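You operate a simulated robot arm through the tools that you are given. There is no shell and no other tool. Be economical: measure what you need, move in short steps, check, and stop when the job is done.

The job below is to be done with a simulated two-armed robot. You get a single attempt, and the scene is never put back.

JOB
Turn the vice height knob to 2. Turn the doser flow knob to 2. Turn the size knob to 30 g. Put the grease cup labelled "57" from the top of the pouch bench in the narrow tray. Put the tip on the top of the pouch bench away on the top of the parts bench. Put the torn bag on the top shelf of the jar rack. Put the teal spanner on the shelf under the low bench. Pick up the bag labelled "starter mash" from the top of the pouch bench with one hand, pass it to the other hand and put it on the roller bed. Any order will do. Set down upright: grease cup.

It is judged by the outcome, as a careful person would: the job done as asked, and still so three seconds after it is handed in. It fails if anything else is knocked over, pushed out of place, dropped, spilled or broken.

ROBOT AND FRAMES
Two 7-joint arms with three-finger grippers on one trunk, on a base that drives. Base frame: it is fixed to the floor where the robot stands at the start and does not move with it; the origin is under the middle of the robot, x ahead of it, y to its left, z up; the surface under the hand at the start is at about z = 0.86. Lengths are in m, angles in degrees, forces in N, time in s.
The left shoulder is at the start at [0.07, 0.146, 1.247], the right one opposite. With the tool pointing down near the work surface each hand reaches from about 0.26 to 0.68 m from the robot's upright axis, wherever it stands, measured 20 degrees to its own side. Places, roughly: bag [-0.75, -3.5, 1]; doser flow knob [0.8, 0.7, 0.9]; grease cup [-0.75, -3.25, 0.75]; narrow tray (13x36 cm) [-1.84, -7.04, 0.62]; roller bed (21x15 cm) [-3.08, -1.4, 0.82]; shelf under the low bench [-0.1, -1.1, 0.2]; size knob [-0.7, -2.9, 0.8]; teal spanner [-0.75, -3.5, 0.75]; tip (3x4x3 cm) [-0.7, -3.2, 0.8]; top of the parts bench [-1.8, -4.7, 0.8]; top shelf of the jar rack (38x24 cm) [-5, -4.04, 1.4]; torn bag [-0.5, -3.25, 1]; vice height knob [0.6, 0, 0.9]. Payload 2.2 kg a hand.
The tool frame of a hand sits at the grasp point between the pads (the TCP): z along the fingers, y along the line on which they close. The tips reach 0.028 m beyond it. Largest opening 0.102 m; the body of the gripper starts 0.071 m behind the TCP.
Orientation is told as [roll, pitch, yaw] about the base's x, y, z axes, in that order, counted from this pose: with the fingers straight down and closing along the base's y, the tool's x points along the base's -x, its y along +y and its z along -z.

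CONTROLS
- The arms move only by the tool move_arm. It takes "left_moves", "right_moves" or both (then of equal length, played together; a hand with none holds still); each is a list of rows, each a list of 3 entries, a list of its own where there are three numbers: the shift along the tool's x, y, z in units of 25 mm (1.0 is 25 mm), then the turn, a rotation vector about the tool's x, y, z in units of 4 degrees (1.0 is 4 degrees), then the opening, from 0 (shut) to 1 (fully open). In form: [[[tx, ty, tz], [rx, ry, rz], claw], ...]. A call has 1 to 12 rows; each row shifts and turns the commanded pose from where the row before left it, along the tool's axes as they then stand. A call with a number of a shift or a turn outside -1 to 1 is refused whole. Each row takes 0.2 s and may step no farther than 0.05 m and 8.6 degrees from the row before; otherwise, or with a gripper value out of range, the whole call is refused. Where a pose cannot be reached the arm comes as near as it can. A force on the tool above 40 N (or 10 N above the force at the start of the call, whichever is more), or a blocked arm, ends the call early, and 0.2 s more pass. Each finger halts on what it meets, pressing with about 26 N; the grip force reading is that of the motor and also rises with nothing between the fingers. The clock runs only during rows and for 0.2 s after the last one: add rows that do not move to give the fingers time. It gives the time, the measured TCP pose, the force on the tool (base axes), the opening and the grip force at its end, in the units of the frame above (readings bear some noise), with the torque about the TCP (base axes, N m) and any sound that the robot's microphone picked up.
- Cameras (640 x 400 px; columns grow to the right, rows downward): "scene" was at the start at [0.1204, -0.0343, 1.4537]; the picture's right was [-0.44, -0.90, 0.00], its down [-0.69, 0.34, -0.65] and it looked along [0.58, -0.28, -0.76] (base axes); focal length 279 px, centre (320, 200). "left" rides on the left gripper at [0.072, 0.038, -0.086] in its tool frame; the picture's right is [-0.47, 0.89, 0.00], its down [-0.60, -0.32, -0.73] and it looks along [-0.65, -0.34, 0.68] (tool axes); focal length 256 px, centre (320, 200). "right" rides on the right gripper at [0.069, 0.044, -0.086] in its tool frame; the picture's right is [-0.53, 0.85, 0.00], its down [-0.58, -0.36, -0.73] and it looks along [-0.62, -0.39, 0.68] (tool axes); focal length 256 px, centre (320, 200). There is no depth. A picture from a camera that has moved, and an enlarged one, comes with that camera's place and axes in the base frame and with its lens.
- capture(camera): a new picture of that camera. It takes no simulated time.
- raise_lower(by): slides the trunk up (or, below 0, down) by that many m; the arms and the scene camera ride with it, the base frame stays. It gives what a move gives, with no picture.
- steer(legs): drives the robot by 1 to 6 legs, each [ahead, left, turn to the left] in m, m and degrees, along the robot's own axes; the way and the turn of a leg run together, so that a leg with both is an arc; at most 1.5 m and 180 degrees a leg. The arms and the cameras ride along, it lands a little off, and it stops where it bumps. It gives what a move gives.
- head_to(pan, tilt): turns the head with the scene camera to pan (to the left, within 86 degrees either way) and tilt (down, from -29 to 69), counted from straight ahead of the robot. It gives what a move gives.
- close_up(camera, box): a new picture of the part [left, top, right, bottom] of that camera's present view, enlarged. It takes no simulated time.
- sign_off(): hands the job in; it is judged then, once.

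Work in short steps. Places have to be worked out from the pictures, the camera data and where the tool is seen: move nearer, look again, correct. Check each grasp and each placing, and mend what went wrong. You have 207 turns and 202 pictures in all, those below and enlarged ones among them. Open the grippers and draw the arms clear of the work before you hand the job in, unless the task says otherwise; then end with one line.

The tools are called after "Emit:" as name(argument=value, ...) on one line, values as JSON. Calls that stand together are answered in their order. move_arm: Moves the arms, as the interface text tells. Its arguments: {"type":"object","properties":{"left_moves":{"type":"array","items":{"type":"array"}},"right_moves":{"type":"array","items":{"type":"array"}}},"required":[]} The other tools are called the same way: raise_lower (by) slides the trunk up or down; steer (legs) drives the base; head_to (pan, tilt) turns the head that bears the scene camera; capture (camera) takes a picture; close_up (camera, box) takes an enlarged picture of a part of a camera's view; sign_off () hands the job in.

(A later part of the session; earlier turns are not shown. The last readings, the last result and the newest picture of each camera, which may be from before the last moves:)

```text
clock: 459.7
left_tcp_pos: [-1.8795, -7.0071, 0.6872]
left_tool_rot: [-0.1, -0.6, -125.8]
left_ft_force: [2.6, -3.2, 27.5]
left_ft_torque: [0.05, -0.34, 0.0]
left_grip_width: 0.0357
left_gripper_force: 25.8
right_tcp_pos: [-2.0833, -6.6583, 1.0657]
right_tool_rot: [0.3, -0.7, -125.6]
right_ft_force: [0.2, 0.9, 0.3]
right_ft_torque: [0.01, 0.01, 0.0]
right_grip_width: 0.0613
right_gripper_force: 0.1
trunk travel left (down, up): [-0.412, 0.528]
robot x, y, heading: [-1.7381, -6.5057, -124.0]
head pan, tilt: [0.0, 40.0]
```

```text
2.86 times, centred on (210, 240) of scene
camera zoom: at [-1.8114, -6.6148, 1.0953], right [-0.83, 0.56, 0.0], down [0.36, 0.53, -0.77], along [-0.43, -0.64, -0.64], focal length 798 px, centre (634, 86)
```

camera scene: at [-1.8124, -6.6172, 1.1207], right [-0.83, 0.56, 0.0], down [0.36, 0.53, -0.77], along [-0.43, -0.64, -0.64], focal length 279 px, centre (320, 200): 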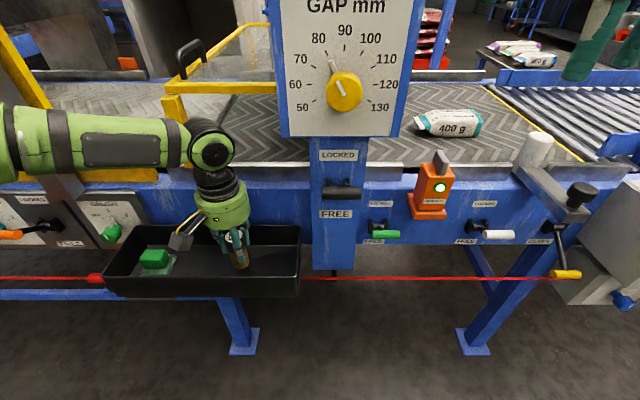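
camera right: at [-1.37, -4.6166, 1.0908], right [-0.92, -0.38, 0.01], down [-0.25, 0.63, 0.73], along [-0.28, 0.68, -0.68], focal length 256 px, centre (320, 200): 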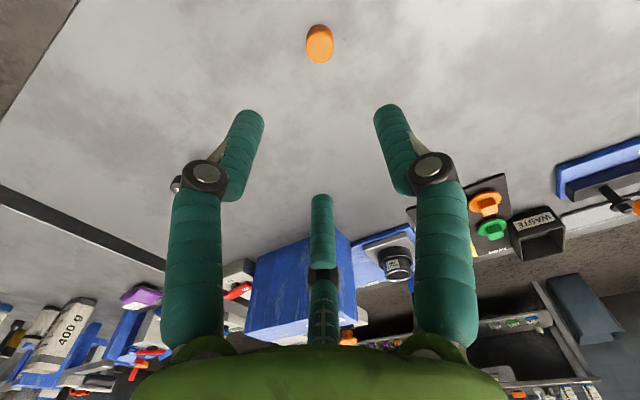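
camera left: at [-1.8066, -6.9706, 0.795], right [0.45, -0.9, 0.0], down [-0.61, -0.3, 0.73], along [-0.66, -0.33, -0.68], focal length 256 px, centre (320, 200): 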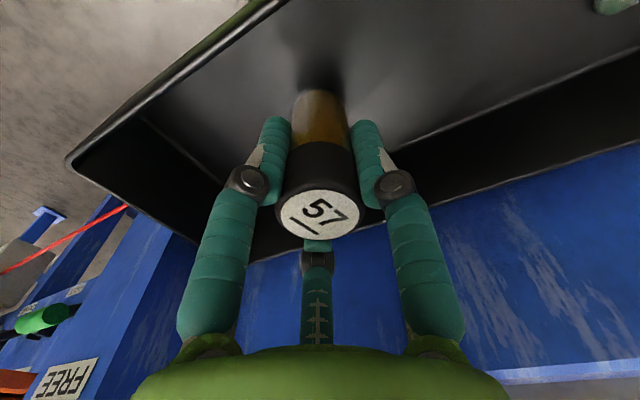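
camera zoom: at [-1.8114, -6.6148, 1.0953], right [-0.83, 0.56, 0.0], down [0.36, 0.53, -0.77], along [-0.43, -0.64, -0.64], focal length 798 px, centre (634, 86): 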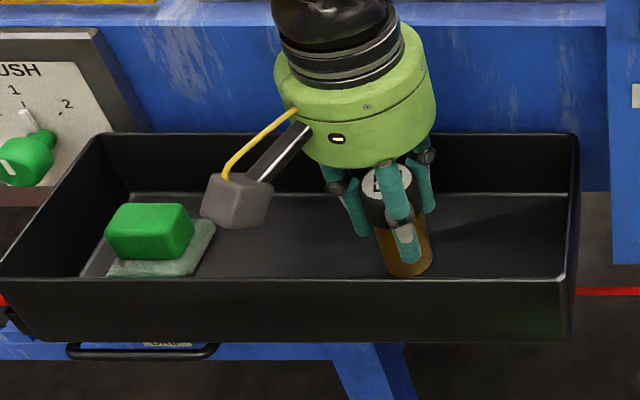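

Contact with the tray floor. I open gently and check that the cup stands.

Emit:
move_arm(left_moves=[[[0, 0, 0], [0, 0, 0], 0.37], [[0, 0, 0], [0, 0, 0], 0.42], [[0, 0, 0], [0, 0, 0], 0.5], [[0, 0, 0], [0, 0, 0], 0.6], [[0, 0, 0], [0, 0, 0], 0.6]])

Emit:
capture(camera="left")

```text
clock: 460.9
left_tcp_pos: [-1.8801, -7.0071, 0.6831]
left_tool_rot: [-0.1, -0.2, -125.9]
left_ft_force: [0.0, 0.5, -0.3]
left_ft_torque: [0.0, 0.0, 0.01]
left_grip_width: 0.061
left_gripper_force: 0.1
right_tcp_pos: [-2.0838, -6.6602, 1.0645]
right_tool_rot: [0.2, -0.6, -125.7]
right_ft_force: [-1.0, -0.7, 0.1]
right_ft_torque: [0.0, 0.0, 0.0]
right_grip_width: 0.0614
right_gripper_force: 0.2
trunk travel left (down, up): [-0.412, 0.528]
robot x, y, heading: [-1.7371, -6.507, -123.6]
head pan, tilt: [0.0, 40.0]
```

```text
58 pictures are left
camera left: at [-1.8066, -6.9707, 0.7689], right [0.45, -0.9, 0.0], down [-0.61, -0.3, 0.73], along [-0.66, -0.33, -0.68], focal length 256 px, centre (320, 200)
```

left: 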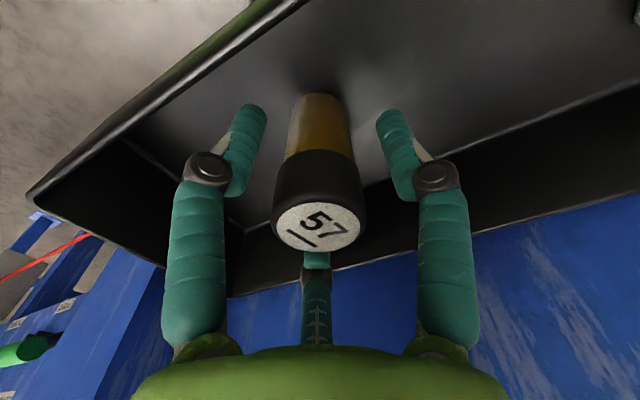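

Emit:
raise_lower(by=0.06)

Emit:
raise_lower(by=0.3)

Emit:
close_up(camera="scene", box=[100, 190, 340, 350])

```text
clock: 461.9
left_tcp_pos: [-1.8795, -7.0084, 0.7435]
left_tool_rot: [-0.1, -0.3, -125.8]
left_ft_force: [-0.1, 0.4, 0.0]
left_ft_torque: [-0.01, -0.02, 0.03]
left_grip_width: 0.0611
left_gripper_force: 0.0
right_tcp_pos: [-2.0842, -6.6603, 1.1242]
right_tool_rot: [0.2, -0.6, -125.7]
right_ft_force: [-0.9, -0.4, 0.0]
right_ft_torque: [0.02, 0.0, 0.01]
right_grip_width: 0.0613
right_gripper_force: 0.0
trunk travel left (down, up): [-0.472, 0.468]
robot x, y, heading: [-1.7383, -6.5078, -124.1]
head pan, tilt: [0.0, 40.0]
```

```text
clock: 464.9
left_tcp_pos: [-1.8789, -7.0075, 1.0435]
left_tool_rot: [-0.1, -0.2, -125.9]
left_ft_force: [0.2, 0.5, -0.9]
left_ft_torque: [-0.01, 0.01, 0.03]
left_grip_width: 0.0613
left_gripper_force: 0.1
right_tcp_pos: [-2.0842, -6.6603, 1.4232]
right_tool_rot: [0.1, -0.5, -125.7]
right_ft_force: [-0.6, -0.1, 0.5]
right_ft_torque: [0.01, 0.02, 0.01]
right_grip_width: 0.0614
right_gripper_force: 0.1
trunk travel left (down, up): [-0.772, 0.168]
robot x, y, heading: [-1.7389, -6.5052, -123.9]
head pan, tilt: [0.0, 40.0]
```

```text
2.50 times, centred on (220, 270) of scene
camera zoom: at [-1.8125, -6.6172, 1.4546], right [-0.83, 0.56, 0.0], down [0.36, 0.53, -0.77], along [-0.43, -0.64, -0.64], focal length 699 px, centre (570, 25)
```

zoom: 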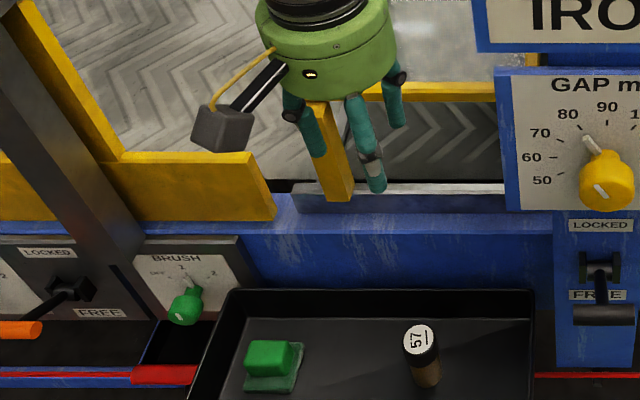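

Cup 57 stands upright in the narrow tray. I now go back for the teal spanner behind the pouch bench.

Emit:
raise_lower(by=0.12)

Emit:
steer(legs=[[-1.3, 0, 0], [0, 0, -90.5], [0, -1.35, 0], [0, -0.3, 0]])

Emit:
head_to(pan=-5, tilt=45)

Emit:
capture(camera="scene")

```text
clock: 466.4
left_tcp_pos: [-1.8795, -7.0082, 1.162]
left_tool_rot: [-0.2, -0.3, -125.9]
left_ft_force: [0.8, 0.7, 0.4]
left_ft_torque: [0.03, -0.05, -0.04]
left_grip_width: 0.061
left_gripper_force: 0.0
right_tcp_pos: [-2.0854, -6.6601, 1.5434]
right_tool_rot: [0.2, -0.4, -125.7]
right_ft_force: [0.0, 1.0, -0.4]
right_ft_torque: [-0.02, 0.0, -0.01]
right_grip_width: 0.0612
right_gripper_force: 0.0
trunk travel left (down, up): [-0.892, 0.048]
robot x, y, heading: [-1.7404, -6.5055, -124.1]
head pan, tilt: [0.0, 40.0]
```

```text
clock: 484.8
left_tcp_pos: [-0.5997, -3.9167, 1.1624]
left_tool_rot: [-0.3, -0.2, 144.7]
left_ft_force: [-0.2, 0.1, 0.0]
left_ft_torque: [0.02, -0.05, 0.0]
left_grip_width: 0.0614
left_gripper_force: 0.0
right_tcp_pos: [-0.2543, -3.7092, 1.544]
right_tool_rot: [0.1, -0.5, 144.9]
right_ft_force: [0.6, -0.4, 0.6]
right_ft_torque: [0.04, -0.04, 0.01]
right_grip_width: 0.0615
right_gripper_force: 0.0
trunk travel left (down, up): [-0.892, 0.048]
robot x, y, heading: [-0.0925, -4.0522, 146.6]
head pan, tilt: [0.0, 40.0]
```

```text
clock: 485.4
left_tcp_pos: [-0.5993, -3.9146, 1.1621]
left_tool_rot: [-0.1, -0.2, 144.6]
left_ft_force: [-0.2, 0.1, -0.9]
left_ft_torque: [-0.02, -0.03, 0.0]
left_grip_width: 0.0612
left_gripper_force: 0.0
right_tcp_pos: [-0.2522, -3.7075, 1.5443]
right_tool_rot: [0.1, -0.6, 144.7]
right_ft_force: [-1.5, 0.1, 0.3]
right_ft_torque: [0.03, 0.0, 0.0]
right_grip_width: 0.0612
right_gripper_force: 0.0
trunk travel left (down, up): [-0.892, 0.048]
robot x, y, heading: [-0.0971, -4.0505, 146.5]
head pan, tilt: [-5.0, 45.0]
```

```text
56 pictures are left
camera scene: at [-0.1992, -3.9743, 1.5674], right [0.62, 0.78, 0.0], down [0.55, -0.44, -0.71], along [-0.55, 0.44, -0.71], focal length 279 px, centre (320, 200)
```

scene: 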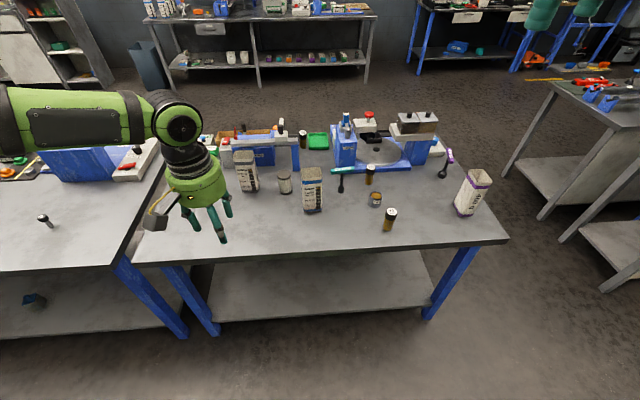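

Emit:
steer(legs=[[0.35, 0, 0]])

Emit:
raise_lower(by=-0.1)

```text
clock: 487.7
left_tcp_pos: [-0.8873, -3.7228, 1.166]
left_tool_rot: [-0.1, -0.3, 144.7]
left_ft_force: [1.3, -0.8, 0.2]
left_ft_torque: [-0.01, 0.01, -0.01]
left_grip_width: 0.0614
left_gripper_force: 0.0
right_tcp_pos: [-0.5412, -3.517, 1.5444]
right_tool_rot: [0.2, -0.7, 144.9]
right_ft_force: [-0.3, 0.5, 0.7]
right_ft_torque: [0.02, 0.02, 0.02]
right_grip_width: 0.0613
right_gripper_force: 0.0
trunk travel left (down, up): [-0.892, 0.048]
robot x, y, heading: [-0.3885, -3.8599, 146.5]
head pan, tilt: [-5.0, 45.0]
```

```text
clock: 489.1
left_tcp_pos: [-0.89, -3.7226, 1.0641]
left_tool_rot: [-0.1, -0.2, 144.7]
left_ft_force: [0.6, -0.4, -0.6]
left_ft_torque: [-0.01, 0.01, -0.01]
left_grip_width: 0.0615
left_gripper_force: 0.1
right_tcp_pos: [-0.5445, -3.5149, 1.4444]
right_tool_rot: [0.2, -0.6, 144.9]
right_ft_force: [0.2, 0.5, -0.4]
right_ft_torque: [0.01, 0.01, 0.03]
right_grip_width: 0.0612
right_gripper_force: 0.0
trunk travel left (down, up): [-0.792, 0.148]
robot x, y, heading: [-0.3849, -3.8577, 146.8]
head pan, tilt: [-5.0, 45.0]
```

Emit:
move_arm(right_moves=[[[-0.93, 0.16, 1], [0, 0, 0], 0.8], [[-0.93, 0.16, 1], [0, 0, 0], 0.8], [[-0.93, 0.16, 1], [0, 0, 0], 0.8], [[-0.93, 0.16, 1], [0, 0, 0], 0.8], [[-0.93, 0.16, 1], [0, 0, 0], 0.8], [[-0.93, 0.16, 1], [0, 0, 0], 0.8], [[-0.93, 0.16, 1], [0, 0, 0], 0.8], [[-0.93, 0.16, 1], [0, 0, 0], 0.8], [[-0.93, 0.16, 1], [0, 0, 0], 0.8], [[-0.93, 0.16, 1], [0, 0, 0], 0.8], [[-0.93, 0.16, 1], [0, 0, 0], 0.8]])

Emit:
move_arm(right_moves=[[[0, 0, 1], [0, 0, 0.72], 0.8], [[0, 0, 1], [0, 0, 0.72], 0.8], [[0, 0, 1], [0, 0, 0.72], 0.8], [[0, 0, 1], [0, 0, 0.72], 0.8], [[0, 0, 0.6], [0, 0, 0.72], 0.8], [[0, 0, 0], [0, 0, 0], 0.8]])

Emit:
capture(camera="right")

```text
clock: 491.4
left_tcp_pos: [-0.8916, -3.723, 1.0623]
left_tool_rot: [-0.1, -0.1, 144.7]
left_ft_force: [-0.2, 0.2, -0.2]
left_ft_torque: [0.0, -0.01, 0.02]
left_grip_width: 0.0614
left_gripper_force: 0.0
right_tcp_pos: [-0.7818, -3.4026, 1.1711]
right_tool_rot: [0.1, -0.5, 145.0]
right_ft_force: [0.6, -0.1, -0.7]
right_ft_torque: [0.0, -0.03, -0.02]
right_grip_width: 0.0819
right_gripper_force: 0.1
trunk travel left (down, up): [-0.792, 0.148]
robot x, y, heading: [-0.3865, -3.8586, 146.8]
head pan, tilt: [-5.0, 45.0]
```

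```text
clock: 492.9
left_tcp_pos: [-0.8893, -3.7231, 1.0632]
left_tool_rot: [0.0, -0.3, 144.6]
left_ft_force: [-0.2, -0.7, -0.4]
left_ft_torque: [0.01, 0.05, -0.01]
left_grip_width: 0.0611
left_gripper_force: 0.1
right_tcp_pos: [-0.7809, -3.403, 1.0575]
right_tool_rot: [0.3, -0.4, 130.4]
right_ft_force: [-0.4, -0.4, -0.2]
right_ft_torque: [0.02, 0.01, 0.01]
right_grip_width: 0.0816
right_gripper_force: 0.0
trunk travel left (down, up): [-0.792, 0.148]
robot x, y, heading: [-0.3835, -3.8594, 146.6]
head pan, tilt: [-5.0, 45.0]
```

```text
55 pictures are left
camera right: at [-0.7692, -3.484, 1.1441], right [-0.99, -0.14, 0.01], down [-0.09, 0.67, 0.73], along [-0.11, 0.73, -0.68], focal length 256 px, centre (320, 200)
```

right: 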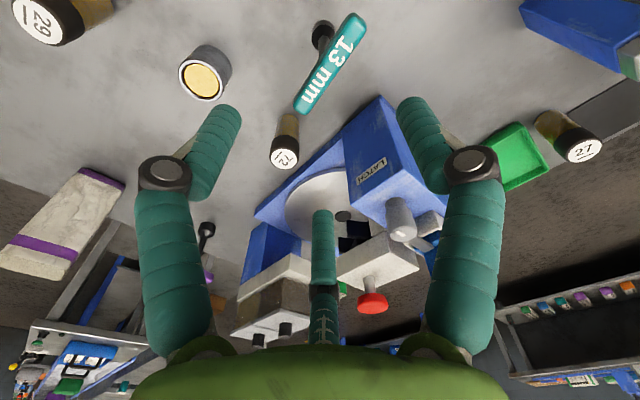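

The bar is centred at [-0.789, -3.399], yaw 66°, about 10 cm clear of the latch tower. I correct and go down to just above the bar.

Emit:
move_arm(right_moves=[[[-0.34, 0.13, 0.8], [0, 0, 0.5], 0.8], [[0, 0, 1], [0, 0, 0], 0.8], [[0, 0, 1], [0, 0, 0], 0.8], [[0, 0, 0.4], [0, 0, 0], 0.8], [[0, 0, 0], [0, 0, 0], 0.8]])

Emit:
capture(camera="right")

```text
clock: 494.1
left_tcp_pos: [-0.8895, -3.7223, 1.0627]
left_tool_rot: [-0.1, -0.2, 144.7]
left_ft_force: [-0.2, 0.6, 0.0]
left_ft_torque: [0.03, -0.01, 0.01]
left_grip_width: 0.061
left_gripper_force: 0.1
right_tcp_pos: [-0.7902, -3.3991, 0.9771]
right_tool_rot: [0.5, -0.5, 128.5]
right_ft_force: [0.4, 0.3, 0.1]
right_ft_torque: [0.01, -0.01, -0.01]
right_grip_width: 0.0818
right_gripper_force: 0.0
trunk travel left (down, up): [-0.792, 0.148]
robot x, y, heading: [-0.3889, -3.8566, 146.7]
head pan, tilt: [-5.0, 45.0]
```

```text
54 pictures are left
camera right: at [-0.7809, -3.4796, 1.0637], right [-0.99, -0.11, 0.01], down [-0.07, 0.68, 0.73], along [-0.09, 0.73, -0.68], focal length 256 px, centre (320, 200)
```

right: 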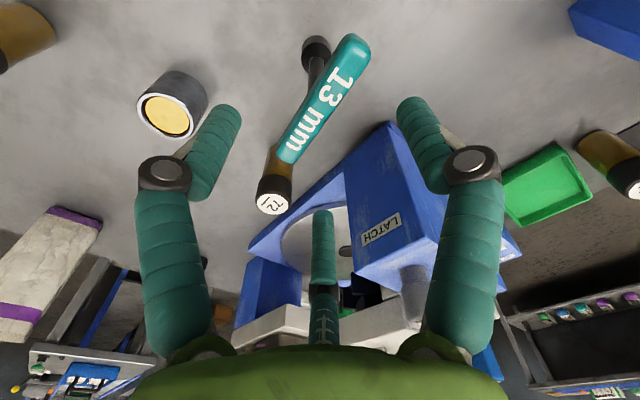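

Emit:
move_arm(right_moves=[[[0, 0, 1], [0, 0, 0], 0.8], [[0, 0, 1], [0, 0, 0], 0.8], [[0, 0, 0.9], [0, 0, 0], 0.8], [[0, 0, 0], [0, 0, 0], 0.8]])

Emit:
capture(camera="right")

```text
clock: 495.1
left_tcp_pos: [-0.8895, -3.7237, 1.063]
left_tool_rot: [-0.1, -0.2, 144.7]
left_ft_force: [0.5, -0.6, 0.0]
left_ft_torque: [0.02, -0.03, 0.03]
left_grip_width: 0.061
left_gripper_force: 0.0
right_tcp_pos: [-0.7915, -3.3972, 0.9055]
right_tool_rot: [0.3, -0.4, 128.5]
right_ft_force: [0.3, -0.6, 0.5]
right_ft_torque: [-0.01, -0.01, -0.05]
right_grip_width: 0.0817
right_gripper_force: 0.0
trunk travel left (down, up): [-0.792, 0.148]
robot x, y, heading: [-0.3841, -3.8559, 146.7]
head pan, tilt: [-5.0, 45.0]
```

```text
53 pictures are left
camera right: at [-0.7818, -3.4792, 0.9921], right [-0.99, -0.11, 0.01], down [-0.07, 0.68, 0.73], along [-0.09, 0.73, -0.68], focal length 256 px, centre (320, 200)
```

right: 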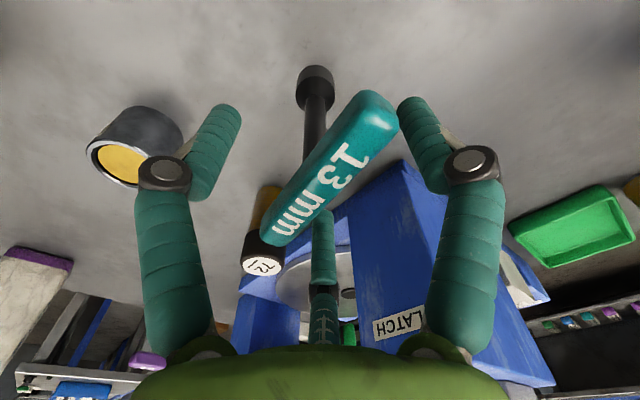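

The bar lies properly between the single finger and the pair. I close and lift.

Emit:
move_arm(right_moves=[[[0, 0, 0], [0, 0, 0], 0.4], [[0, 0, 0], [0, 0, 0], 0.05], [[0, 0, 0], [0, 0, 0], 0.05], [[0, 0, 0], [0, 0, 0], 0.05], [[0, 0, 0], [0, 0, 0], 0.05]])

Emit:
capture(camera="right")

```text
clock: 496.2
left_tcp_pos: [-0.8898, -3.7221, 1.0627]
left_tool_rot: [0.0, -0.2, 144.8]
left_ft_force: [-0.5, 0.5, -0.5]
left_ft_torque: [0.03, -0.03, 0.0]
left_grip_width: 0.0613
left_gripper_force: 0.0
right_tcp_pos: [-0.7918, -3.3967, 0.9047]
right_tool_rot: [0.4, -0.5, 128.4]
right_ft_force: [-0.3, 0.0, 0.6]
right_ft_torque: [-0.02, 0.04, -0.02]
right_grip_width: 0.0267
right_gripper_force: 25.6
trunk travel left (down, up): [-0.792, 0.148]
robot x, y, heading: [-0.3871, -3.8569, 146.9]
head pan, tilt: [-5.0, 45.0]
```

```text
52 pictures are left
camera right: at [-0.782, -3.4793, 0.9924], right [-0.99, -0.11, 0.01], down [-0.07, 0.68, 0.73], along [-0.09, 0.73, -0.68], focal length 256 px, centre (320, 200)
```

right: 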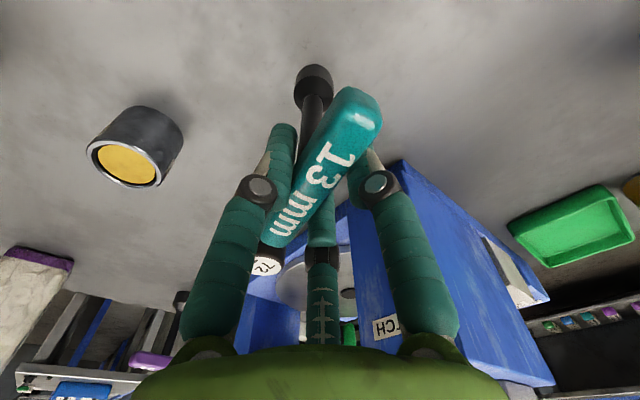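

Emit:
move_arm(right_moves=[[[0, 0, -0.5], [0, 0, 0], 0.05], [[0, 0, -1], [0, 0, 0], 0.05], [[0, 0, -1], [0, 0, 0], 0.05], [[0, 0, -1], [0, 0, 0], 0.05], [[0, 0, -1], [0, 0, 0], 0.05], [[0, 0, -1], [0, 0, 0], 0.05], [[0, 0, -1], [0, 0, 0], 0.05], [[0, 0, -1], [0, 0, 0], 0.05], [[0, 0, -1], [0, 0, 0], 0.05], [[0, 0, -1], [0, 0, 0], 0.05], [[0.5, 0, -1], [0, 0, 0], 0.05], [[0.5, 0, -1], [0, 0, 0], 0.05]])

Emit:
capture(camera="right")

```text
clock: 498.9
left_tcp_pos: [-0.8901, -3.7225, 1.0645]
left_tool_rot: [-0.1, -0.2, 144.8]
left_ft_force: [-0.8, -1.3, 0.5]
left_ft_torque: [0.03, -0.03, -0.03]
left_grip_width: 0.0613
left_gripper_force: 0.1
right_tcp_pos: [-0.7717, -3.4188, 1.192]
right_tool_rot: [0.3, -0.5, 128.5]
right_ft_force: [0.2, -0.7, -2.6]
right_ft_torque: [0.04, 0.01, -0.02]
right_grip_width: 0.0267
right_gripper_force: 26.0
trunk travel left (down, up): [-0.792, 0.148]
robot x, y, heading: [-0.3818, -3.8577, 146.6]
head pan, tilt: [-5.0, 45.0]
```

```text
51 pictures are left
camera right: at [-0.7625, -3.5, 1.2801], right [-0.99, -0.11, 0.01], down [-0.07, 0.68, 0.73], along [-0.09, 0.73, -0.68], focal length 256 px, centre (320, 200)
```

right: 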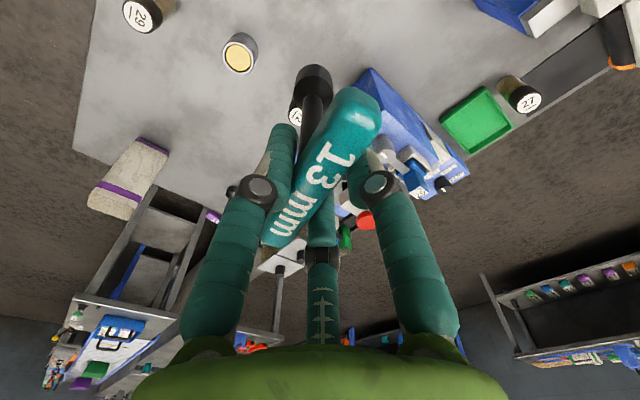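

The spanner is held. I drive around to the gap at the north end and face the low bench to view its shelf.

Emit:
steer(legs=[[-0.42, 0, 0], [0, -1.45, 0], [1.4, 0, 0], [0, 0, -90]])

Emit:
head_to(pan=0, tilt=45)

Emit:
capture(camera="scene")

```text
clock: 513.8
left_tcp_pos: [-0.795, -2.0285, 1.0638]
left_tool_rot: [0.0, -0.2, 143.6]
left_ft_force: [0.4, -0.3, -0.7]
left_ft_torque: [0.04, 0.01, 0.01]
left_grip_width: 0.0613
left_gripper_force: 0.1
right_tcp_pos: [-0.6714, -1.7257, 1.1918]
right_tool_rot: [0.3, -0.4, 127.3]
right_ft_force: [-0.2, 1.6, -2.3]
right_ft_torque: [-0.05, -0.01, 0.01]
right_grip_width: 0.0269
right_gripper_force: 25.9
trunk travel left (down, up): [-0.792, 0.148]
robot x, y, heading: [-0.2936, -2.177, 145.4]
head pan, tilt: [-5.0, 45.0]
stopped in leg 3: the robot was blocked; the commanded pose is now the measured one
```

```text
clock: 514.5
left_tcp_pos: [-0.7955, -2.0274, 1.0632]
left_tool_rot: [-0.2, -0.1, 143.6]
left_ft_force: [-0.4, 0.0, -0.1]
left_ft_torque: [-0.01, -0.05, 0.01]
left_grip_width: 0.0611
left_gripper_force: 0.1
right_tcp_pos: [-0.6729, -1.7258, 1.191]
right_tool_rot: [0.3, -0.4, 127.4]
right_ft_force: [0.2, 1.0, -2.5]
right_ft_torque: [-0.03, 0.02, 0.0]
right_grip_width: 0.0268
right_gripper_force: 25.8
trunk travel left (down, up): [-0.792, 0.148]
robot x, y, heading: [-0.295, -2.1739, 145.4]
head pan, tilt: [0.0, 45.0]
```

```text
50 pictures are left
camera scene: at [-0.4014, -2.1001, 1.4672], right [0.57, 0.82, 0.0], down [0.58, -0.4, -0.71], along [-0.58, 0.4, -0.71], focal length 279 px, centre (320, 200)
```

scene: 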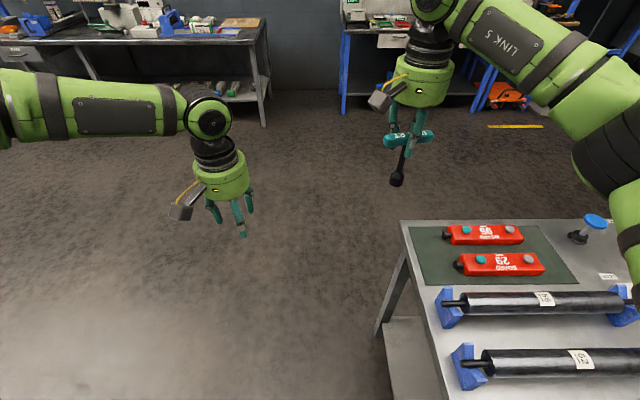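

I brushed the bench's south end with the base, whose top looks undisturbed. I move left, then turn to face the bench's end squarely.

Emit:
steer(legs=[[0, 0.3, 0], [0.3, 0, 0], [0, 0, -89]])

Emit:
head_to(pan=0, tilt=55)

Emit:
capture(camera="scene")

```text
clock: 521.9
left_tcp_pos: [-0.5745, -1.7463, 1.0627]
left_tool_rot: [-0.1, -0.2, 54.6]
left_ft_force: [0.8, 0.6, -0.2]
left_ft_torque: [0.01, -0.03, 0.0]
left_grip_width: 0.0613
left_gripper_force: 0.1
right_tcp_pos: [-0.2692, -1.8637, 1.1917]
right_tool_rot: [0.3, -0.5, 38.6]
right_ft_force: [0.5, -0.2, -1.9]
right_ft_torque: [0.01, -0.03, 0.04]
right_grip_width: 0.0264
right_gripper_force: 25.4
trunk travel left (down, up): [-0.792, 0.148]
robot x, y, heading: [-0.7071, -2.251, 56.4]
head pan, tilt: [0.0, 45.0]
```

```text
clock: 522.6
left_tcp_pos: [-0.5744, -1.7455, 1.0642]
left_tool_rot: [0.0, -0.2, 54.7]
left_ft_force: [0.7, 0.0, -0.2]
left_ft_torque: [0.0, 0.02, -0.01]
left_grip_width: 0.0612
left_gripper_force: 0.1
right_tcp_pos: [-0.2698, -1.8643, 1.1905]
right_tool_rot: [0.3, -0.4, 38.5]
right_ft_force: [-0.1, -0.6, -2.7]
right_ft_torque: [0.0, 0.0, -0.04]
right_grip_width: 0.0266
right_gripper_force: 26.2
trunk travel left (down, up): [-0.792, 0.148]
robot x, y, heading: [-0.7144, -2.2498, 56.4]
head pan, tilt: [0.0, 55.0]
```

```text
49 pictures are left
camera scene: at [-0.6425, -2.1489, 1.454], right [0.83, -0.55, 0.0], down [-0.45, -0.68, -0.57], along [0.32, 0.48, -0.82], focal length 279 px, centre (320, 200)
```

scene: 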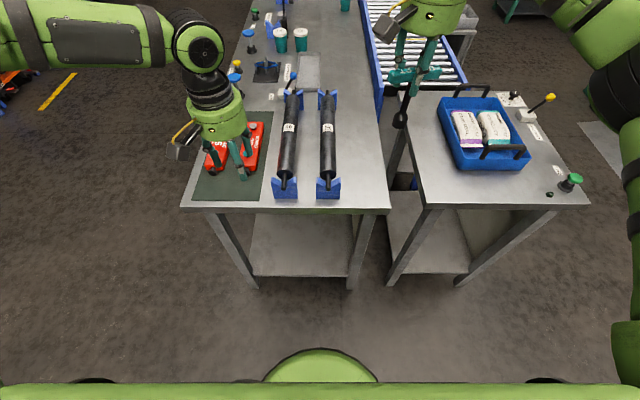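

The low bench's shelf is the one under the roller bench right ahead; its south end is at my reach. I slide left and back, and tuck the left hand aside before lowering.

Emit:
steer(legs=[[-0.2, 0, 0], [0, 0.3, 0]])

Emit:
move_arm(left_moves=[[[0.7, 0.7, -0.2], [0, 0, 0], 0.6], [[0.7, 0.7, -0.2], [0, 0, 0], 0.6], [[0.7, 0.7, -0.2], [0, 0, 0], 0.6], [[0.7, 0.7, -0.2], [0, 0, 0], 0.6], [[0.7, 0.7, -0.2], [0, 0, 0], 0.6], [[0.7, 0.7, -0.2], [0, 0, 0], 0.6], [[0.7, 0.7, -0.2], [0, 0, 0], 0.6], [[0.7, 0.7, -0.2], [0, 0, 0], 0.6]])

Emit:
raise_lower(by=-0.6)

Emit:
head_to(pan=-10, tilt=30)

Emit:
capture(camera="scene")

```text
clock: 525.9
left_tcp_pos: [-0.9352, -1.7502, 1.0639]
left_tool_rot: [0.0, -0.2, 54.6]
left_ft_force: [0.2, -0.1, -0.7]
left_ft_torque: [0.01, 0.02, 0.0]
left_grip_width: 0.0612
left_gripper_force: 0.0
right_tcp_pos: [-0.631, -1.8651, 1.1921]
right_tool_rot: [0.4, -0.5, 38.6]
right_ft_force: [1.0, -0.2, -2.8]
right_ft_torque: [0.01, 0.03, 0.0]
right_grip_width: 0.0267
right_gripper_force: 25.3
trunk travel left (down, up): [-0.792, 0.148]
robot x, y, heading: [-1.0737, -2.2539, 56.9]
head pan, tilt: [0.0, 55.0]
```

```text
clock: 527.7
left_tcp_pos: [-1.132, -1.781, 1.1026]
left_tool_rot: [-0.2, -0.2, 54.7]
left_ft_force: [-0.7, -0.9, -0.3]
left_ft_torque: [-0.01, -0.04, 0.0]
left_grip_width: 0.0611
left_gripper_force: 0.1
right_tcp_pos: [-0.6334, -1.865, 1.1933]
right_tool_rot: [0.4, -0.5, 38.6]
right_ft_force: [-0.1, 0.1, -2.4]
right_ft_torque: [0.03, -0.04, 0.03]
right_grip_width: 0.0266
right_gripper_force: 25.9
trunk travel left (down, up): [-0.792, 0.148]
robot x, y, heading: [-1.0739, -2.2492, 56.7]
head pan, tilt: [0.0, 55.0]
```

```text
refused: -0.6 is not a number from -0.4 to 0.4
```

```text
clock: 528.6
left_tcp_pos: [-1.1307, -1.7817, 1.1024]
left_tool_rot: [-0.1, -0.2, 54.7]
left_ft_force: [-0.6, -1.1, 0.1]
left_ft_torque: [0.02, -0.02, 0.02]
left_grip_width: 0.0611
left_gripper_force: 0.0
right_tcp_pos: [-0.6319, -1.8656, 1.1923]
right_tool_rot: [0.3, -0.5, 38.5]
right_ft_force: [-0.2, 0.2, -1.9]
right_ft_torque: [0.01, 0.03, 0.01]
right_grip_width: 0.0266
right_gripper_force: 25.8
trunk travel left (down, up): [-0.792, 0.148]
robot x, y, heading: [-1.074, -2.2574, 56.7]
head pan, tilt: [-10.0, 30.0]
```

```text
48 pictures are left
camera scene: at [-0.9821, -2.1451, 1.4898], right [0.73, -0.69, 0.0], down [-0.34, -0.36, -0.87], along [0.59, 0.63, -0.5], focal length 279 px, centre (320, 200)
```

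scene: 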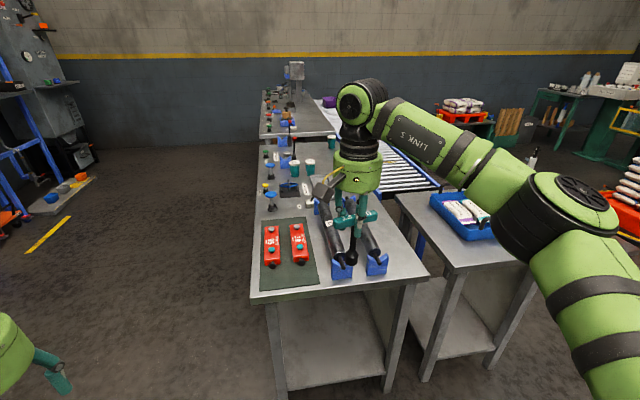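

Emit:
raise_lower(by=-0.35)

Emit:
raise_lower(by=-0.3)

Emit:
capture(camera="scene")

```text
clock: 532.0
left_tcp_pos: [-1.1312, -1.7819, 0.7523]
left_tool_rot: [-0.1, -0.1, 54.7]
left_ft_force: [0.2, 0.2, 0.6]
left_ft_torque: [0.02, 0.0, -0.01]
left_grip_width: 0.0612
left_gripper_force: 0.1
right_tcp_pos: [-0.6323, -1.8646, 0.8416]
right_tool_rot: [0.3, -0.5, 38.5]
right_ft_force: [0.2, 0.1, -2.6]
right_ft_torque: [-0.02, 0.02, 0.01]
right_grip_width: 0.0264
right_gripper_force: 25.9
trunk travel left (down, up): [-0.442, 0.498]
robot x, y, heading: [-1.0709, -2.2508, 56.6]
head pan, tilt: [-10.0, 30.0]
```

```text
clock: 535.0
left_tcp_pos: [-1.1317, -1.783, 0.4523]
left_tool_rot: [0.0, -0.3, 54.7]
left_ft_force: [0.8, -0.7, 0.1]
left_ft_torque: [-0.02, 0.01, -0.03]
left_grip_width: 0.0611
left_gripper_force: 0.0
right_tcp_pos: [-0.6323, -1.864, 0.5415]
right_tool_rot: [0.2, -0.4, 38.6]
right_ft_force: [0.0, -0.3, -1.6]
right_ft_torque: [0.04, -0.02, -0.01]
right_grip_width: 0.0266
right_gripper_force: 25.9
trunk travel left (down, up): [-0.142, 0.798]
robot x, y, heading: [-1.0732, -2.253, 56.6]
head pan, tilt: [-10.0, 30.0]
```

```text
47 pictures are left
camera scene: at [-0.9826, -2.1454, 0.84], right [0.73, -0.69, 0.0], down [-0.34, -0.36, -0.87], along [0.59, 0.63, -0.5], focal length 279 px, centre (320, 200)
```

scene: 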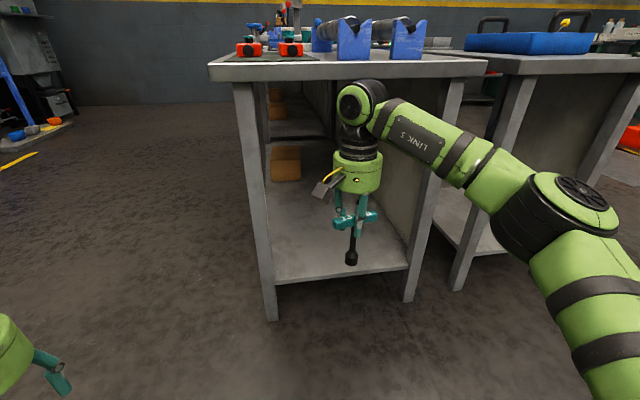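

A clear view: the shelf is free at this end. I lower the hand to just above shelf height outside, then drive in.

Emit:
move_arm(right_moves=[[[0, 0, 1], [0, 0, 0], 0.05], [[0, 0, 1], [0, 0, 0], 0.05], [[0, 0, 1], [0, 0, 0], 0.05], [[0, 0, 1], [0, 0, 0], 0.05], [[0, 0, 1], [0, 0, 0], 0.05], [[0, 0, 1], [0, 0, 0], 0.05], [[0, 0, 0.5], [0, 0, 0], 0.05], [[0, 0, 0], [0, 0, 0], 0.05]])

Emit:
capture(camera="scene")

```text
clock: 536.8
left_tcp_pos: [-1.1307, -1.7809, 0.4526]
left_tool_rot: [0.0, -0.2, 54.6]
left_ft_force: [0.7, 0.2, -0.6]
left_ft_torque: [0.0, 0.0, 0.01]
left_grip_width: 0.0612
left_gripper_force: 0.1
right_tcp_pos: [-0.6318, -1.8626, 0.379]
right_tool_rot: [0.3, -0.5, 38.5]
right_ft_force: [0.5, -0.5, -2.1]
right_ft_torque: [-0.02, -0.05, 0.0]
right_grip_width: 0.0267
right_gripper_force: 26.1
trunk travel left (down, up): [-0.142, 0.798]
robot x, y, heading: [-1.0738, -2.2494, 56.7]
head pan, tilt: [-10.0, 30.0]
```

```text
46 pictures are left
camera scene: at [-0.9826, -2.1453, 0.84], right [0.73, -0.69, 0.0], down [-0.34, -0.36, -0.87], along [0.59, 0.63, -0.5], focal length 279 px, centre (320, 200)
```

scene: 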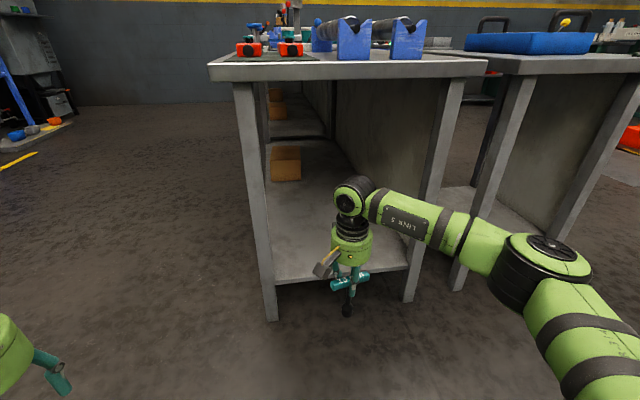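

Emit:
steer(legs=[[0.29, 0, 0]])

Emit:
capture(camera="scene")

Emit:
capture(camera="right")

```text
clock: 538.8
left_tcp_pos: [-0.9713, -1.5386, 0.4528]
left_tool_rot: [-0.1, -0.2, 54.7]
left_ft_force: [0.1, -0.2, -0.4]
left_ft_torque: [0.04, -0.01, 0.01]
left_grip_width: 0.0612
left_gripper_force: 0.1
right_tcp_pos: [-0.4715, -1.6189, 0.3783]
right_tool_rot: [0.4, -0.5, 38.4]
right_ft_force: [-0.2, 0.2, -2.9]
right_ft_torque: [0.02, -0.04, -0.02]
right_grip_width: 0.0265
right_gripper_force: 25.9
trunk travel left (down, up): [-0.142, 0.798]
robot x, y, heading: [-0.9177, -2.011, 56.4]
head pan, tilt: [-10.0, 30.0]
```

```text
45 pictures are left
camera scene: at [-0.8227, -1.9017, 0.8399], right [0.73, -0.69, 0.0], down [-0.34, -0.36, -0.87], along [0.59, 0.63, -0.5], focal length 279 px, centre (320, 200)
```

scene: 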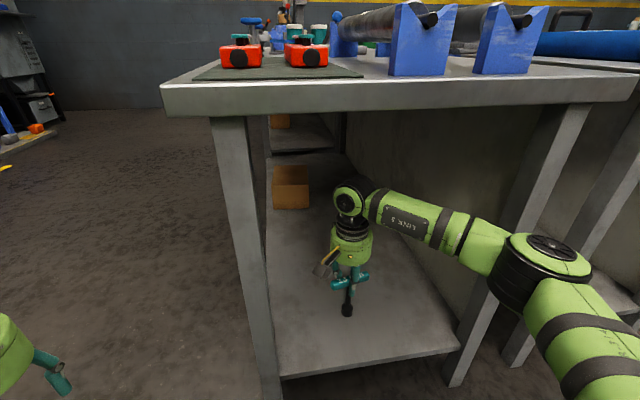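

```text
44 pictures are left
camera right: at [-0.5528, -1.6281, 0.4667], right [-0.11, 0.99, 0.01], down [0.68, 0.07, 0.73], along [0.73, 0.09, -0.68], focal length 256 px, centre (320, 200)
```

right: 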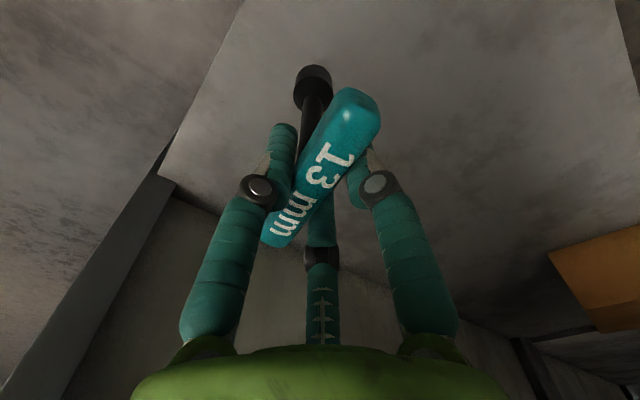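

The spanner is over the shelf, well inside its edge. I lower it in small steps to contact.

Emit:
move_arm(right_moves=[[[0, 0, 0.9], [0, 0, 0], 0.05], [[0, 0, 0.9], [0, 0, 0], 0.05], [[0, 0, 0.5], [0, 0, 0], 0.05], [[0, 0, 0.2], [0, 0, 0], 0.05], [[0, 0, 0.2], [0, 0, 0], 0.05], [[0, 0, 0.2], [0, 0, 0], 0.05], [[0, 0, 0.2], [0, 0, 0], 0.05]])

```text
clock: 540.4
left_tcp_pos: [-0.9734, -1.5386, 0.4516]
left_tool_rot: [-0.1, -0.2, 54.7]
left_ft_force: [-0.5, -0.1, 0.9]
left_ft_torque: [-0.06, -0.02, 0.01]
left_grip_width: 0.0611
left_gripper_force: 0.1
right_tcp_pos: [-0.4709, -1.6177, 0.3003]
right_tool_rot: [0.3, -0.5, 38.5]
right_ft_force: [0.1, 1.1, -2.5]
right_ft_torque: [-0.02, -0.01, -0.01]
right_grip_width: 0.0262
right_gripper_force: 26.4
trunk travel left (down, up): [-0.142, 0.798]
robot x, y, heading: [-0.9082, -2.0088, 56.7]
head pan, tilt: [-10.0, 30.0]
```

Emit:
move_arm(right_moves=[[[0, 0, 0.2], [0, 0, 0], 0.05], [[0, 0, 0.15], [0, 0, 0], 0.05], [[0, 0, 0.15], [0, 0, 0], 0.05], [[0, 0, 0.15], [0, 0, 0], 0.05], [[0, 0, 0.15], [0, 0, 0], 0.05], [[0, 0, 0.15], [0, 0, 0], 0.05]])

Emit:
close_up(camera="scene", box=[280, 220, 440, 360])

```text
clock: 541.8
left_tcp_pos: [-0.9724, -1.5393, 0.4538]
left_tool_rot: [-0.3, -0.4, 54.8]
left_ft_force: [0.0, -0.4, 0.3]
left_ft_torque: [-0.02, -0.01, 0.03]
left_grip_width: 0.0613
left_gripper_force: 0.0
right_tcp_pos: [-0.4722, -1.6155, 0.2856]
right_tool_rot: [0.6, -1.0, 38.5]
right_ft_force: [-1.0, -4.3, 30.3]
right_ft_torque: [-0.85, -0.29, -0.01]
right_grip_width: 0.0271
right_gripper_force: 26.6
trunk travel left (down, up): [-0.142, 0.798]
robot x, y, heading: [-0.9108, -2.0079, 56.7]
head pan, tilt: [-10.0, 30.0]
```

```text
2.86 times, centred on (360, 290) of scene
camera zoom: at [-0.8252, -1.904, 0.8412], right [0.73, -0.69, 0.0], down [-0.34, -0.36, -0.87], along [0.6, 0.63, -0.5], focal length 798 px, centre (206, -57)
```

zoom: 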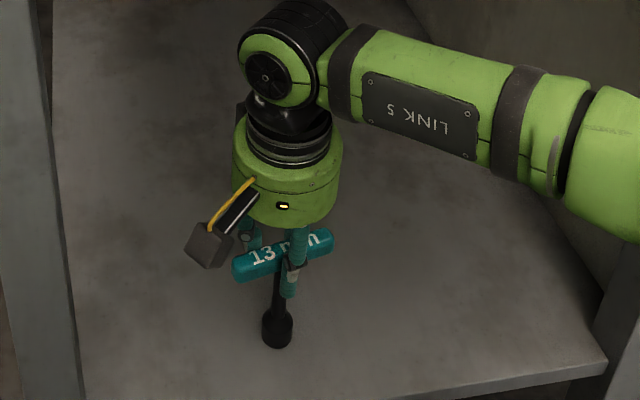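

Contact (30 N) with the stem upright. I ease off slightly and open.

Emit:
move_arm(right_moves=[[[0, 0, -0.15], [0, 0, 0], 0.05], [[0, 0, 0], [0, 0, 0], 0.3], [[0, 0, 0], [0, 0, 0], 0.4], [[0, 0, 0], [0, 0, 0], 0.5], [[0, 0, 0], [0, 0, 0], 0.7], [[0, 0, 0], [0, 0, 0], 0.8], [[0, 0, 0], [0, 0, 0], 0.8]])

Emit:
capture(camera="right")

```text
clock: 543.4
left_tcp_pos: [-0.9716, -1.5381, 0.4523]
left_tool_rot: [-0.1, -0.2, 54.7]
left_ft_force: [-0.8, -0.1, 0.1]
left_ft_torque: [0.04, -0.01, -0.01]
left_grip_width: 0.0615
left_gripper_force: 0.1
right_tcp_pos: [-0.4729, -1.6176, 0.2813]
right_tool_rot: [0.3, -0.5, 38.5]
right_ft_force: [-0.2, 0.4, 1.3]
right_ft_torque: [0.0, -0.01, -0.01]
right_grip_width: 0.0814
right_gripper_force: 0.2
trunk travel left (down, up): [-0.142, 0.798]
robot x, y, heading: [-0.9156, -2.0081, 56.8]
head pan, tilt: [-10.0, 30.0]
```

```text
42 pictures are left
camera right: at [-0.5526, -1.6271, 0.3691], right [-0.11, 0.99, 0.01], down [0.68, 0.07, 0.73], along [0.73, 0.09, -0.68], focal length 256 px, centre (320, 200)
```

right: 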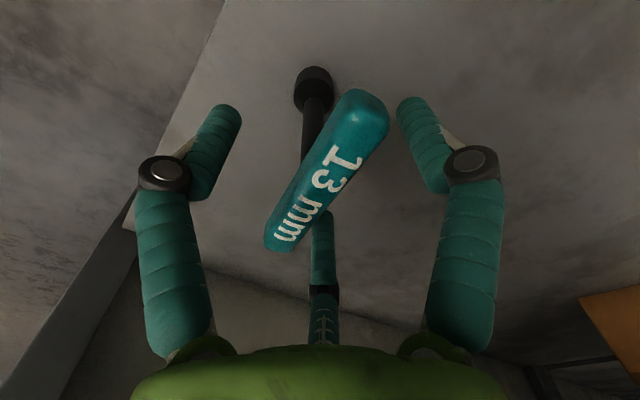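

It stands on its own. I lift 9 cm straight up, check, and back out.

Emit:
move_arm(right_moves=[[[0, 0, -0.5], [0, 0, 0], 0.8], [[0, 0, -0.8], [0, 0, 0], 0.8], [[0, 0, -0.8], [0, 0, 0], 0.8], [[0, 0, -0.8], [0, 0, 0], 0.8], [[0, 0, -0.7], [0, 0, 0], 0.8]])

Emit:
close_up(camera="scene", box=[260, 180, 440, 340])

```text
clock: 544.6
left_tcp_pos: [-0.9726, -1.5389, 0.4518]
left_tool_rot: [-0.1, -0.3, 54.7]
left_ft_force: [-0.2, -0.4, -0.1]
left_ft_torque: [-0.02, 0.01, -0.04]
left_grip_width: 0.0612
left_gripper_force: 0.1
right_tcp_pos: [-0.4715, -1.6178, 0.3707]
right_tool_rot: [0.4, -0.5, 38.5]
right_ft_force: [-0.4, -0.5, 0.6]
right_ft_torque: [0.05, -0.03, -0.04]
right_grip_width: 0.0817
right_gripper_force: 0.1
trunk travel left (down, up): [-0.142, 0.798]
robot x, y, heading: [-0.9175, -2.0116, 56.8]
head pan, tilt: [-10.0, 30.0]
```

```text
2.50 times, centred on (350, 260) of scene
camera zoom: at [-0.8229, -1.9019, 0.84], right [0.73, -0.69, 0.0], down [-0.34, -0.36, -0.87], along [0.59, 0.63, -0.5], focal length 699 px, centre (245, 50)
```

zoom: 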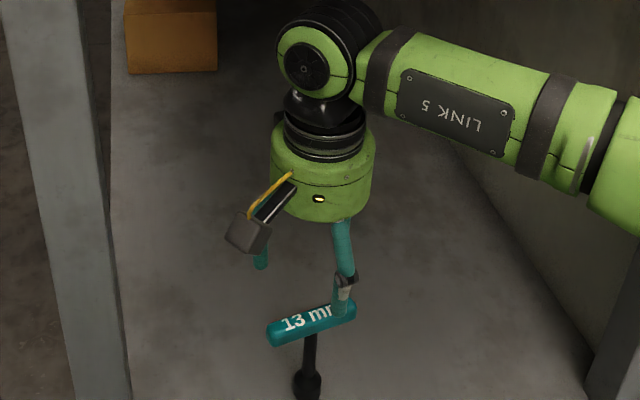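

Emit:
move_arm(right_moves=[[[0, 0, -0.8], [0, 0, 0], 0.8], [[0, 0, -0.4], [0, 0, 0], 0.8]])

Emit:
steer(legs=[[-0.5, 0, 0]])

Emit:
capture(camera="scene")

```text
clock: 545.2
left_tcp_pos: [-0.973, -1.5386, 0.4529]
left_tool_rot: [-0.1, -0.2, 54.7]
left_ft_force: [-0.1, 0.4, 0.2]
left_ft_torque: [0.05, 0.01, 0.0]
left_grip_width: 0.0612
left_gripper_force: 0.0
right_tcp_pos: [-0.4723, -1.6178, 0.4039]
right_tool_rot: [0.4, -0.5, 38.5]
right_ft_force: [-0.4, 0.2, 0.1]
right_ft_torque: [-0.03, -0.04, 0.0]
right_grip_width: 0.0815
right_gripper_force: 0.1
trunk travel left (down, up): [-0.142, 0.798]
robot x, y, heading: [-0.9147, -2.0113, 56.5]
head pan, tilt: [-10.0, 30.0]
```

```text
clock: 548.2
left_tcp_pos: [-1.2471, -1.958, 0.4519]
left_tool_rot: [-0.2, -0.2, 54.8]
left_ft_force: [0.7, -0.4, 0.0]
left_ft_torque: [-0.01, 0.02, -0.03]
left_grip_width: 0.0614
left_gripper_force: 0.1
right_tcp_pos: [-0.7475, -2.0363, 0.4032]
right_tool_rot: [0.3, -0.5, 38.5]
right_ft_force: [-0.5, 0.0, 0.4]
right_ft_torque: [0.0, -0.01, 0.01]
right_grip_width: 0.0814
right_gripper_force: 0.0
trunk travel left (down, up): [-0.142, 0.798]
robot x, y, heading: [-1.1907, -2.4253, 56.9]
head pan, tilt: [-10.0, 30.0]
```

```text
40 pictures are left
camera scene: at [-1.0981, -2.3211, 0.84], right [0.73, -0.69, 0.0], down [-0.34, -0.36, -0.87], along [0.59, 0.63, -0.5], focal length 279 px, centre (320, 200)
```

scene: 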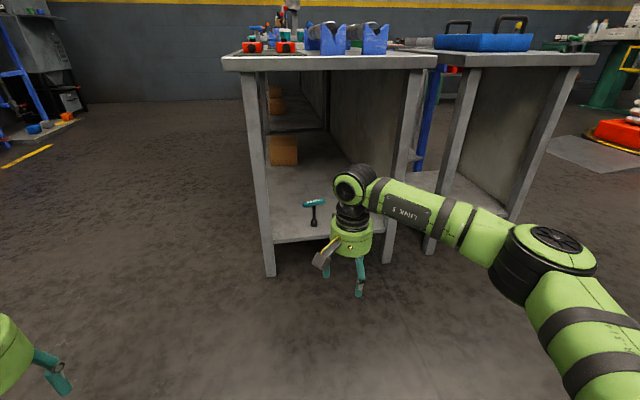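

The spanner stands on the shelf. I raise the trunk and take a last close look at the size knob from the front of the pouch bench.

Emit:
raise_lower(by=0.4)

Emit:
raise_lower(by=0.35)

Emit:
steer(legs=[[0, 0.3, 0], [0, 0, -90], [0, -0.1, 0]])

Emit:
head_to(pan=0, tilt=35)

Emit:
capture(camera="scene")

```text
clock: 552.0
left_tcp_pos: [-1.2463, -1.9579, 0.8513]
left_tool_rot: [0.0, -0.1, 54.7]
left_ft_force: [-0.3, 0.1, 0.1]
left_ft_torque: [0.0, 0.0, 0.0]
left_grip_width: 0.0613
left_gripper_force: 0.1
right_tcp_pos: [-0.7477, -2.0371, 0.8038]
right_tool_rot: [0.2, -0.5, 38.5]
right_ft_force: [0.0, -0.2, -0.7]
right_ft_torque: [-0.02, -0.04, 0.02]
right_grip_width: 0.0816
right_gripper_force: 0.0
trunk travel left (down, up): [-0.542, 0.398]
robot x, y, heading: [-1.1898, -2.4288, 56.6]
head pan, tilt: [-10.0, 30.0]
```

```text
clock: 555.4
left_tcp_pos: [-1.2469, -1.9573, 1.2025]
left_tool_rot: [0.0, -0.2, 54.7]
left_ft_force: [0.2, 0.1, 0.1]
left_ft_torque: [0.01, 0.01, 0.0]
left_grip_width: 0.0612
left_gripper_force: 0.0
right_tcp_pos: [-0.7473, -2.0379, 1.1534]
right_tool_rot: [0.3, -0.5, 38.5]
right_ft_force: [-0.1, 0.2, 0.9]
right_ft_torque: [0.01, 0.04, 0.02]
right_grip_width: 0.0814
right_gripper_force: 0.1
trunk travel left (down, up): [-0.892, 0.048]
robot x, y, heading: [-1.1892, -2.4289, 56.4]
head pan, tilt: [-10.0, 30.0]
```

```text
clock: 562.1
left_tcp_pos: [-1.0185, -2.2903, 1.2006]
left_tool_rot: [-0.4, -0.2, -36.1]
left_ft_force: [0.3, 0.9, -0.1]
left_ft_torque: [-0.06, -0.02, 0.01]
left_grip_width: 0.061
left_gripper_force: 0.1
right_tcp_pos: [-1.1069, -2.7878, 1.1533]
right_tool_rot: [0.1, -0.6, -52.3]
right_ft_force: [0.3, -0.2, 0.1]
right_ft_torque: [-0.02, 0.02, -0.05]
right_grip_width: 0.0814
right_gripper_force: 0.0
trunk travel left (down, up): [-0.892, 0.048]
robot x, y, heading: [-1.4923, -2.3496, -34.2]
head pan, tilt: [-10.0, 30.0]
```

```text
clock: 562.8
left_tcp_pos: [-1.0226, -2.2945, 1.2028]
left_tool_rot: [-0.1, -0.2, -36.1]
left_ft_force: [0.3, 0.0, -1.1]
left_ft_torque: [0.04, 0.0, -0.01]
left_grip_width: 0.0611
left_gripper_force: 0.1
right_tcp_pos: [-1.108, -2.7922, 1.1523]
right_tool_rot: [0.4, -0.5, -52.2]
right_ft_force: [0.1, -0.2, -0.7]
right_ft_torque: [0.01, 0.02, 0.02]
right_grip_width: 0.0816
right_gripper_force: 0.1
trunk travel left (down, up): [-0.892, 0.048]
robot x, y, heading: [-1.4962, -2.3476, -34.1]
head pan, tilt: [0.0, 35.0]
```

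```text
39 pictures are left
camera scene: at [-1.3784, -2.4239, 1.5822], right [-0.56, -0.83, 0.0], down [-0.47, 0.32, -0.82], along [0.68, -0.46, -0.57], focal length 279 px, centre (320, 200)
```

scene: 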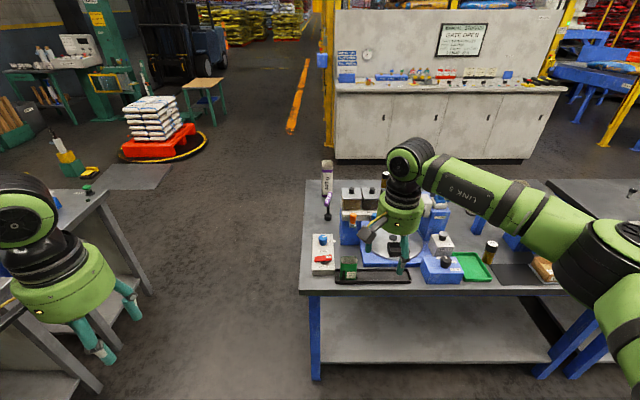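

Emit:
close_up(camera="scene", box=[305, 228, 345, 256])

Emit:
capture(camera="right")

```text
14.29 times, centred on (325, 242) of scene
camera zoom: at [-1.3784, -2.4239, 1.5822], right [-0.56, -0.83, 0.0], down [-0.47, 0.32, -0.82], along [0.68, -0.46, -0.57], focal length 3992 px, centre (249, -400)
```

zoom: 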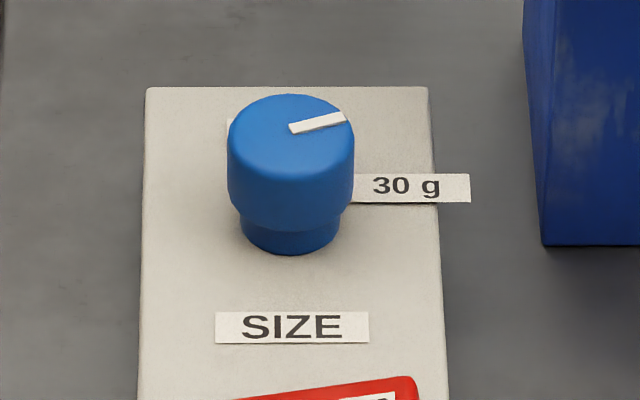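

```text
37 pictures are left
camera right: at [-1.1176, -2.7102, 1.2399], right [1.0, 0.1, 0.01], down [0.06, -0.68, 0.73], along [0.08, -0.73, -0.68], focal length 256 px, centre (320, 200)
```

right: 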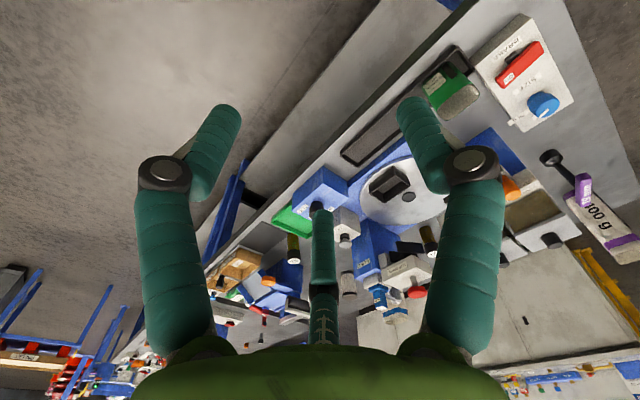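

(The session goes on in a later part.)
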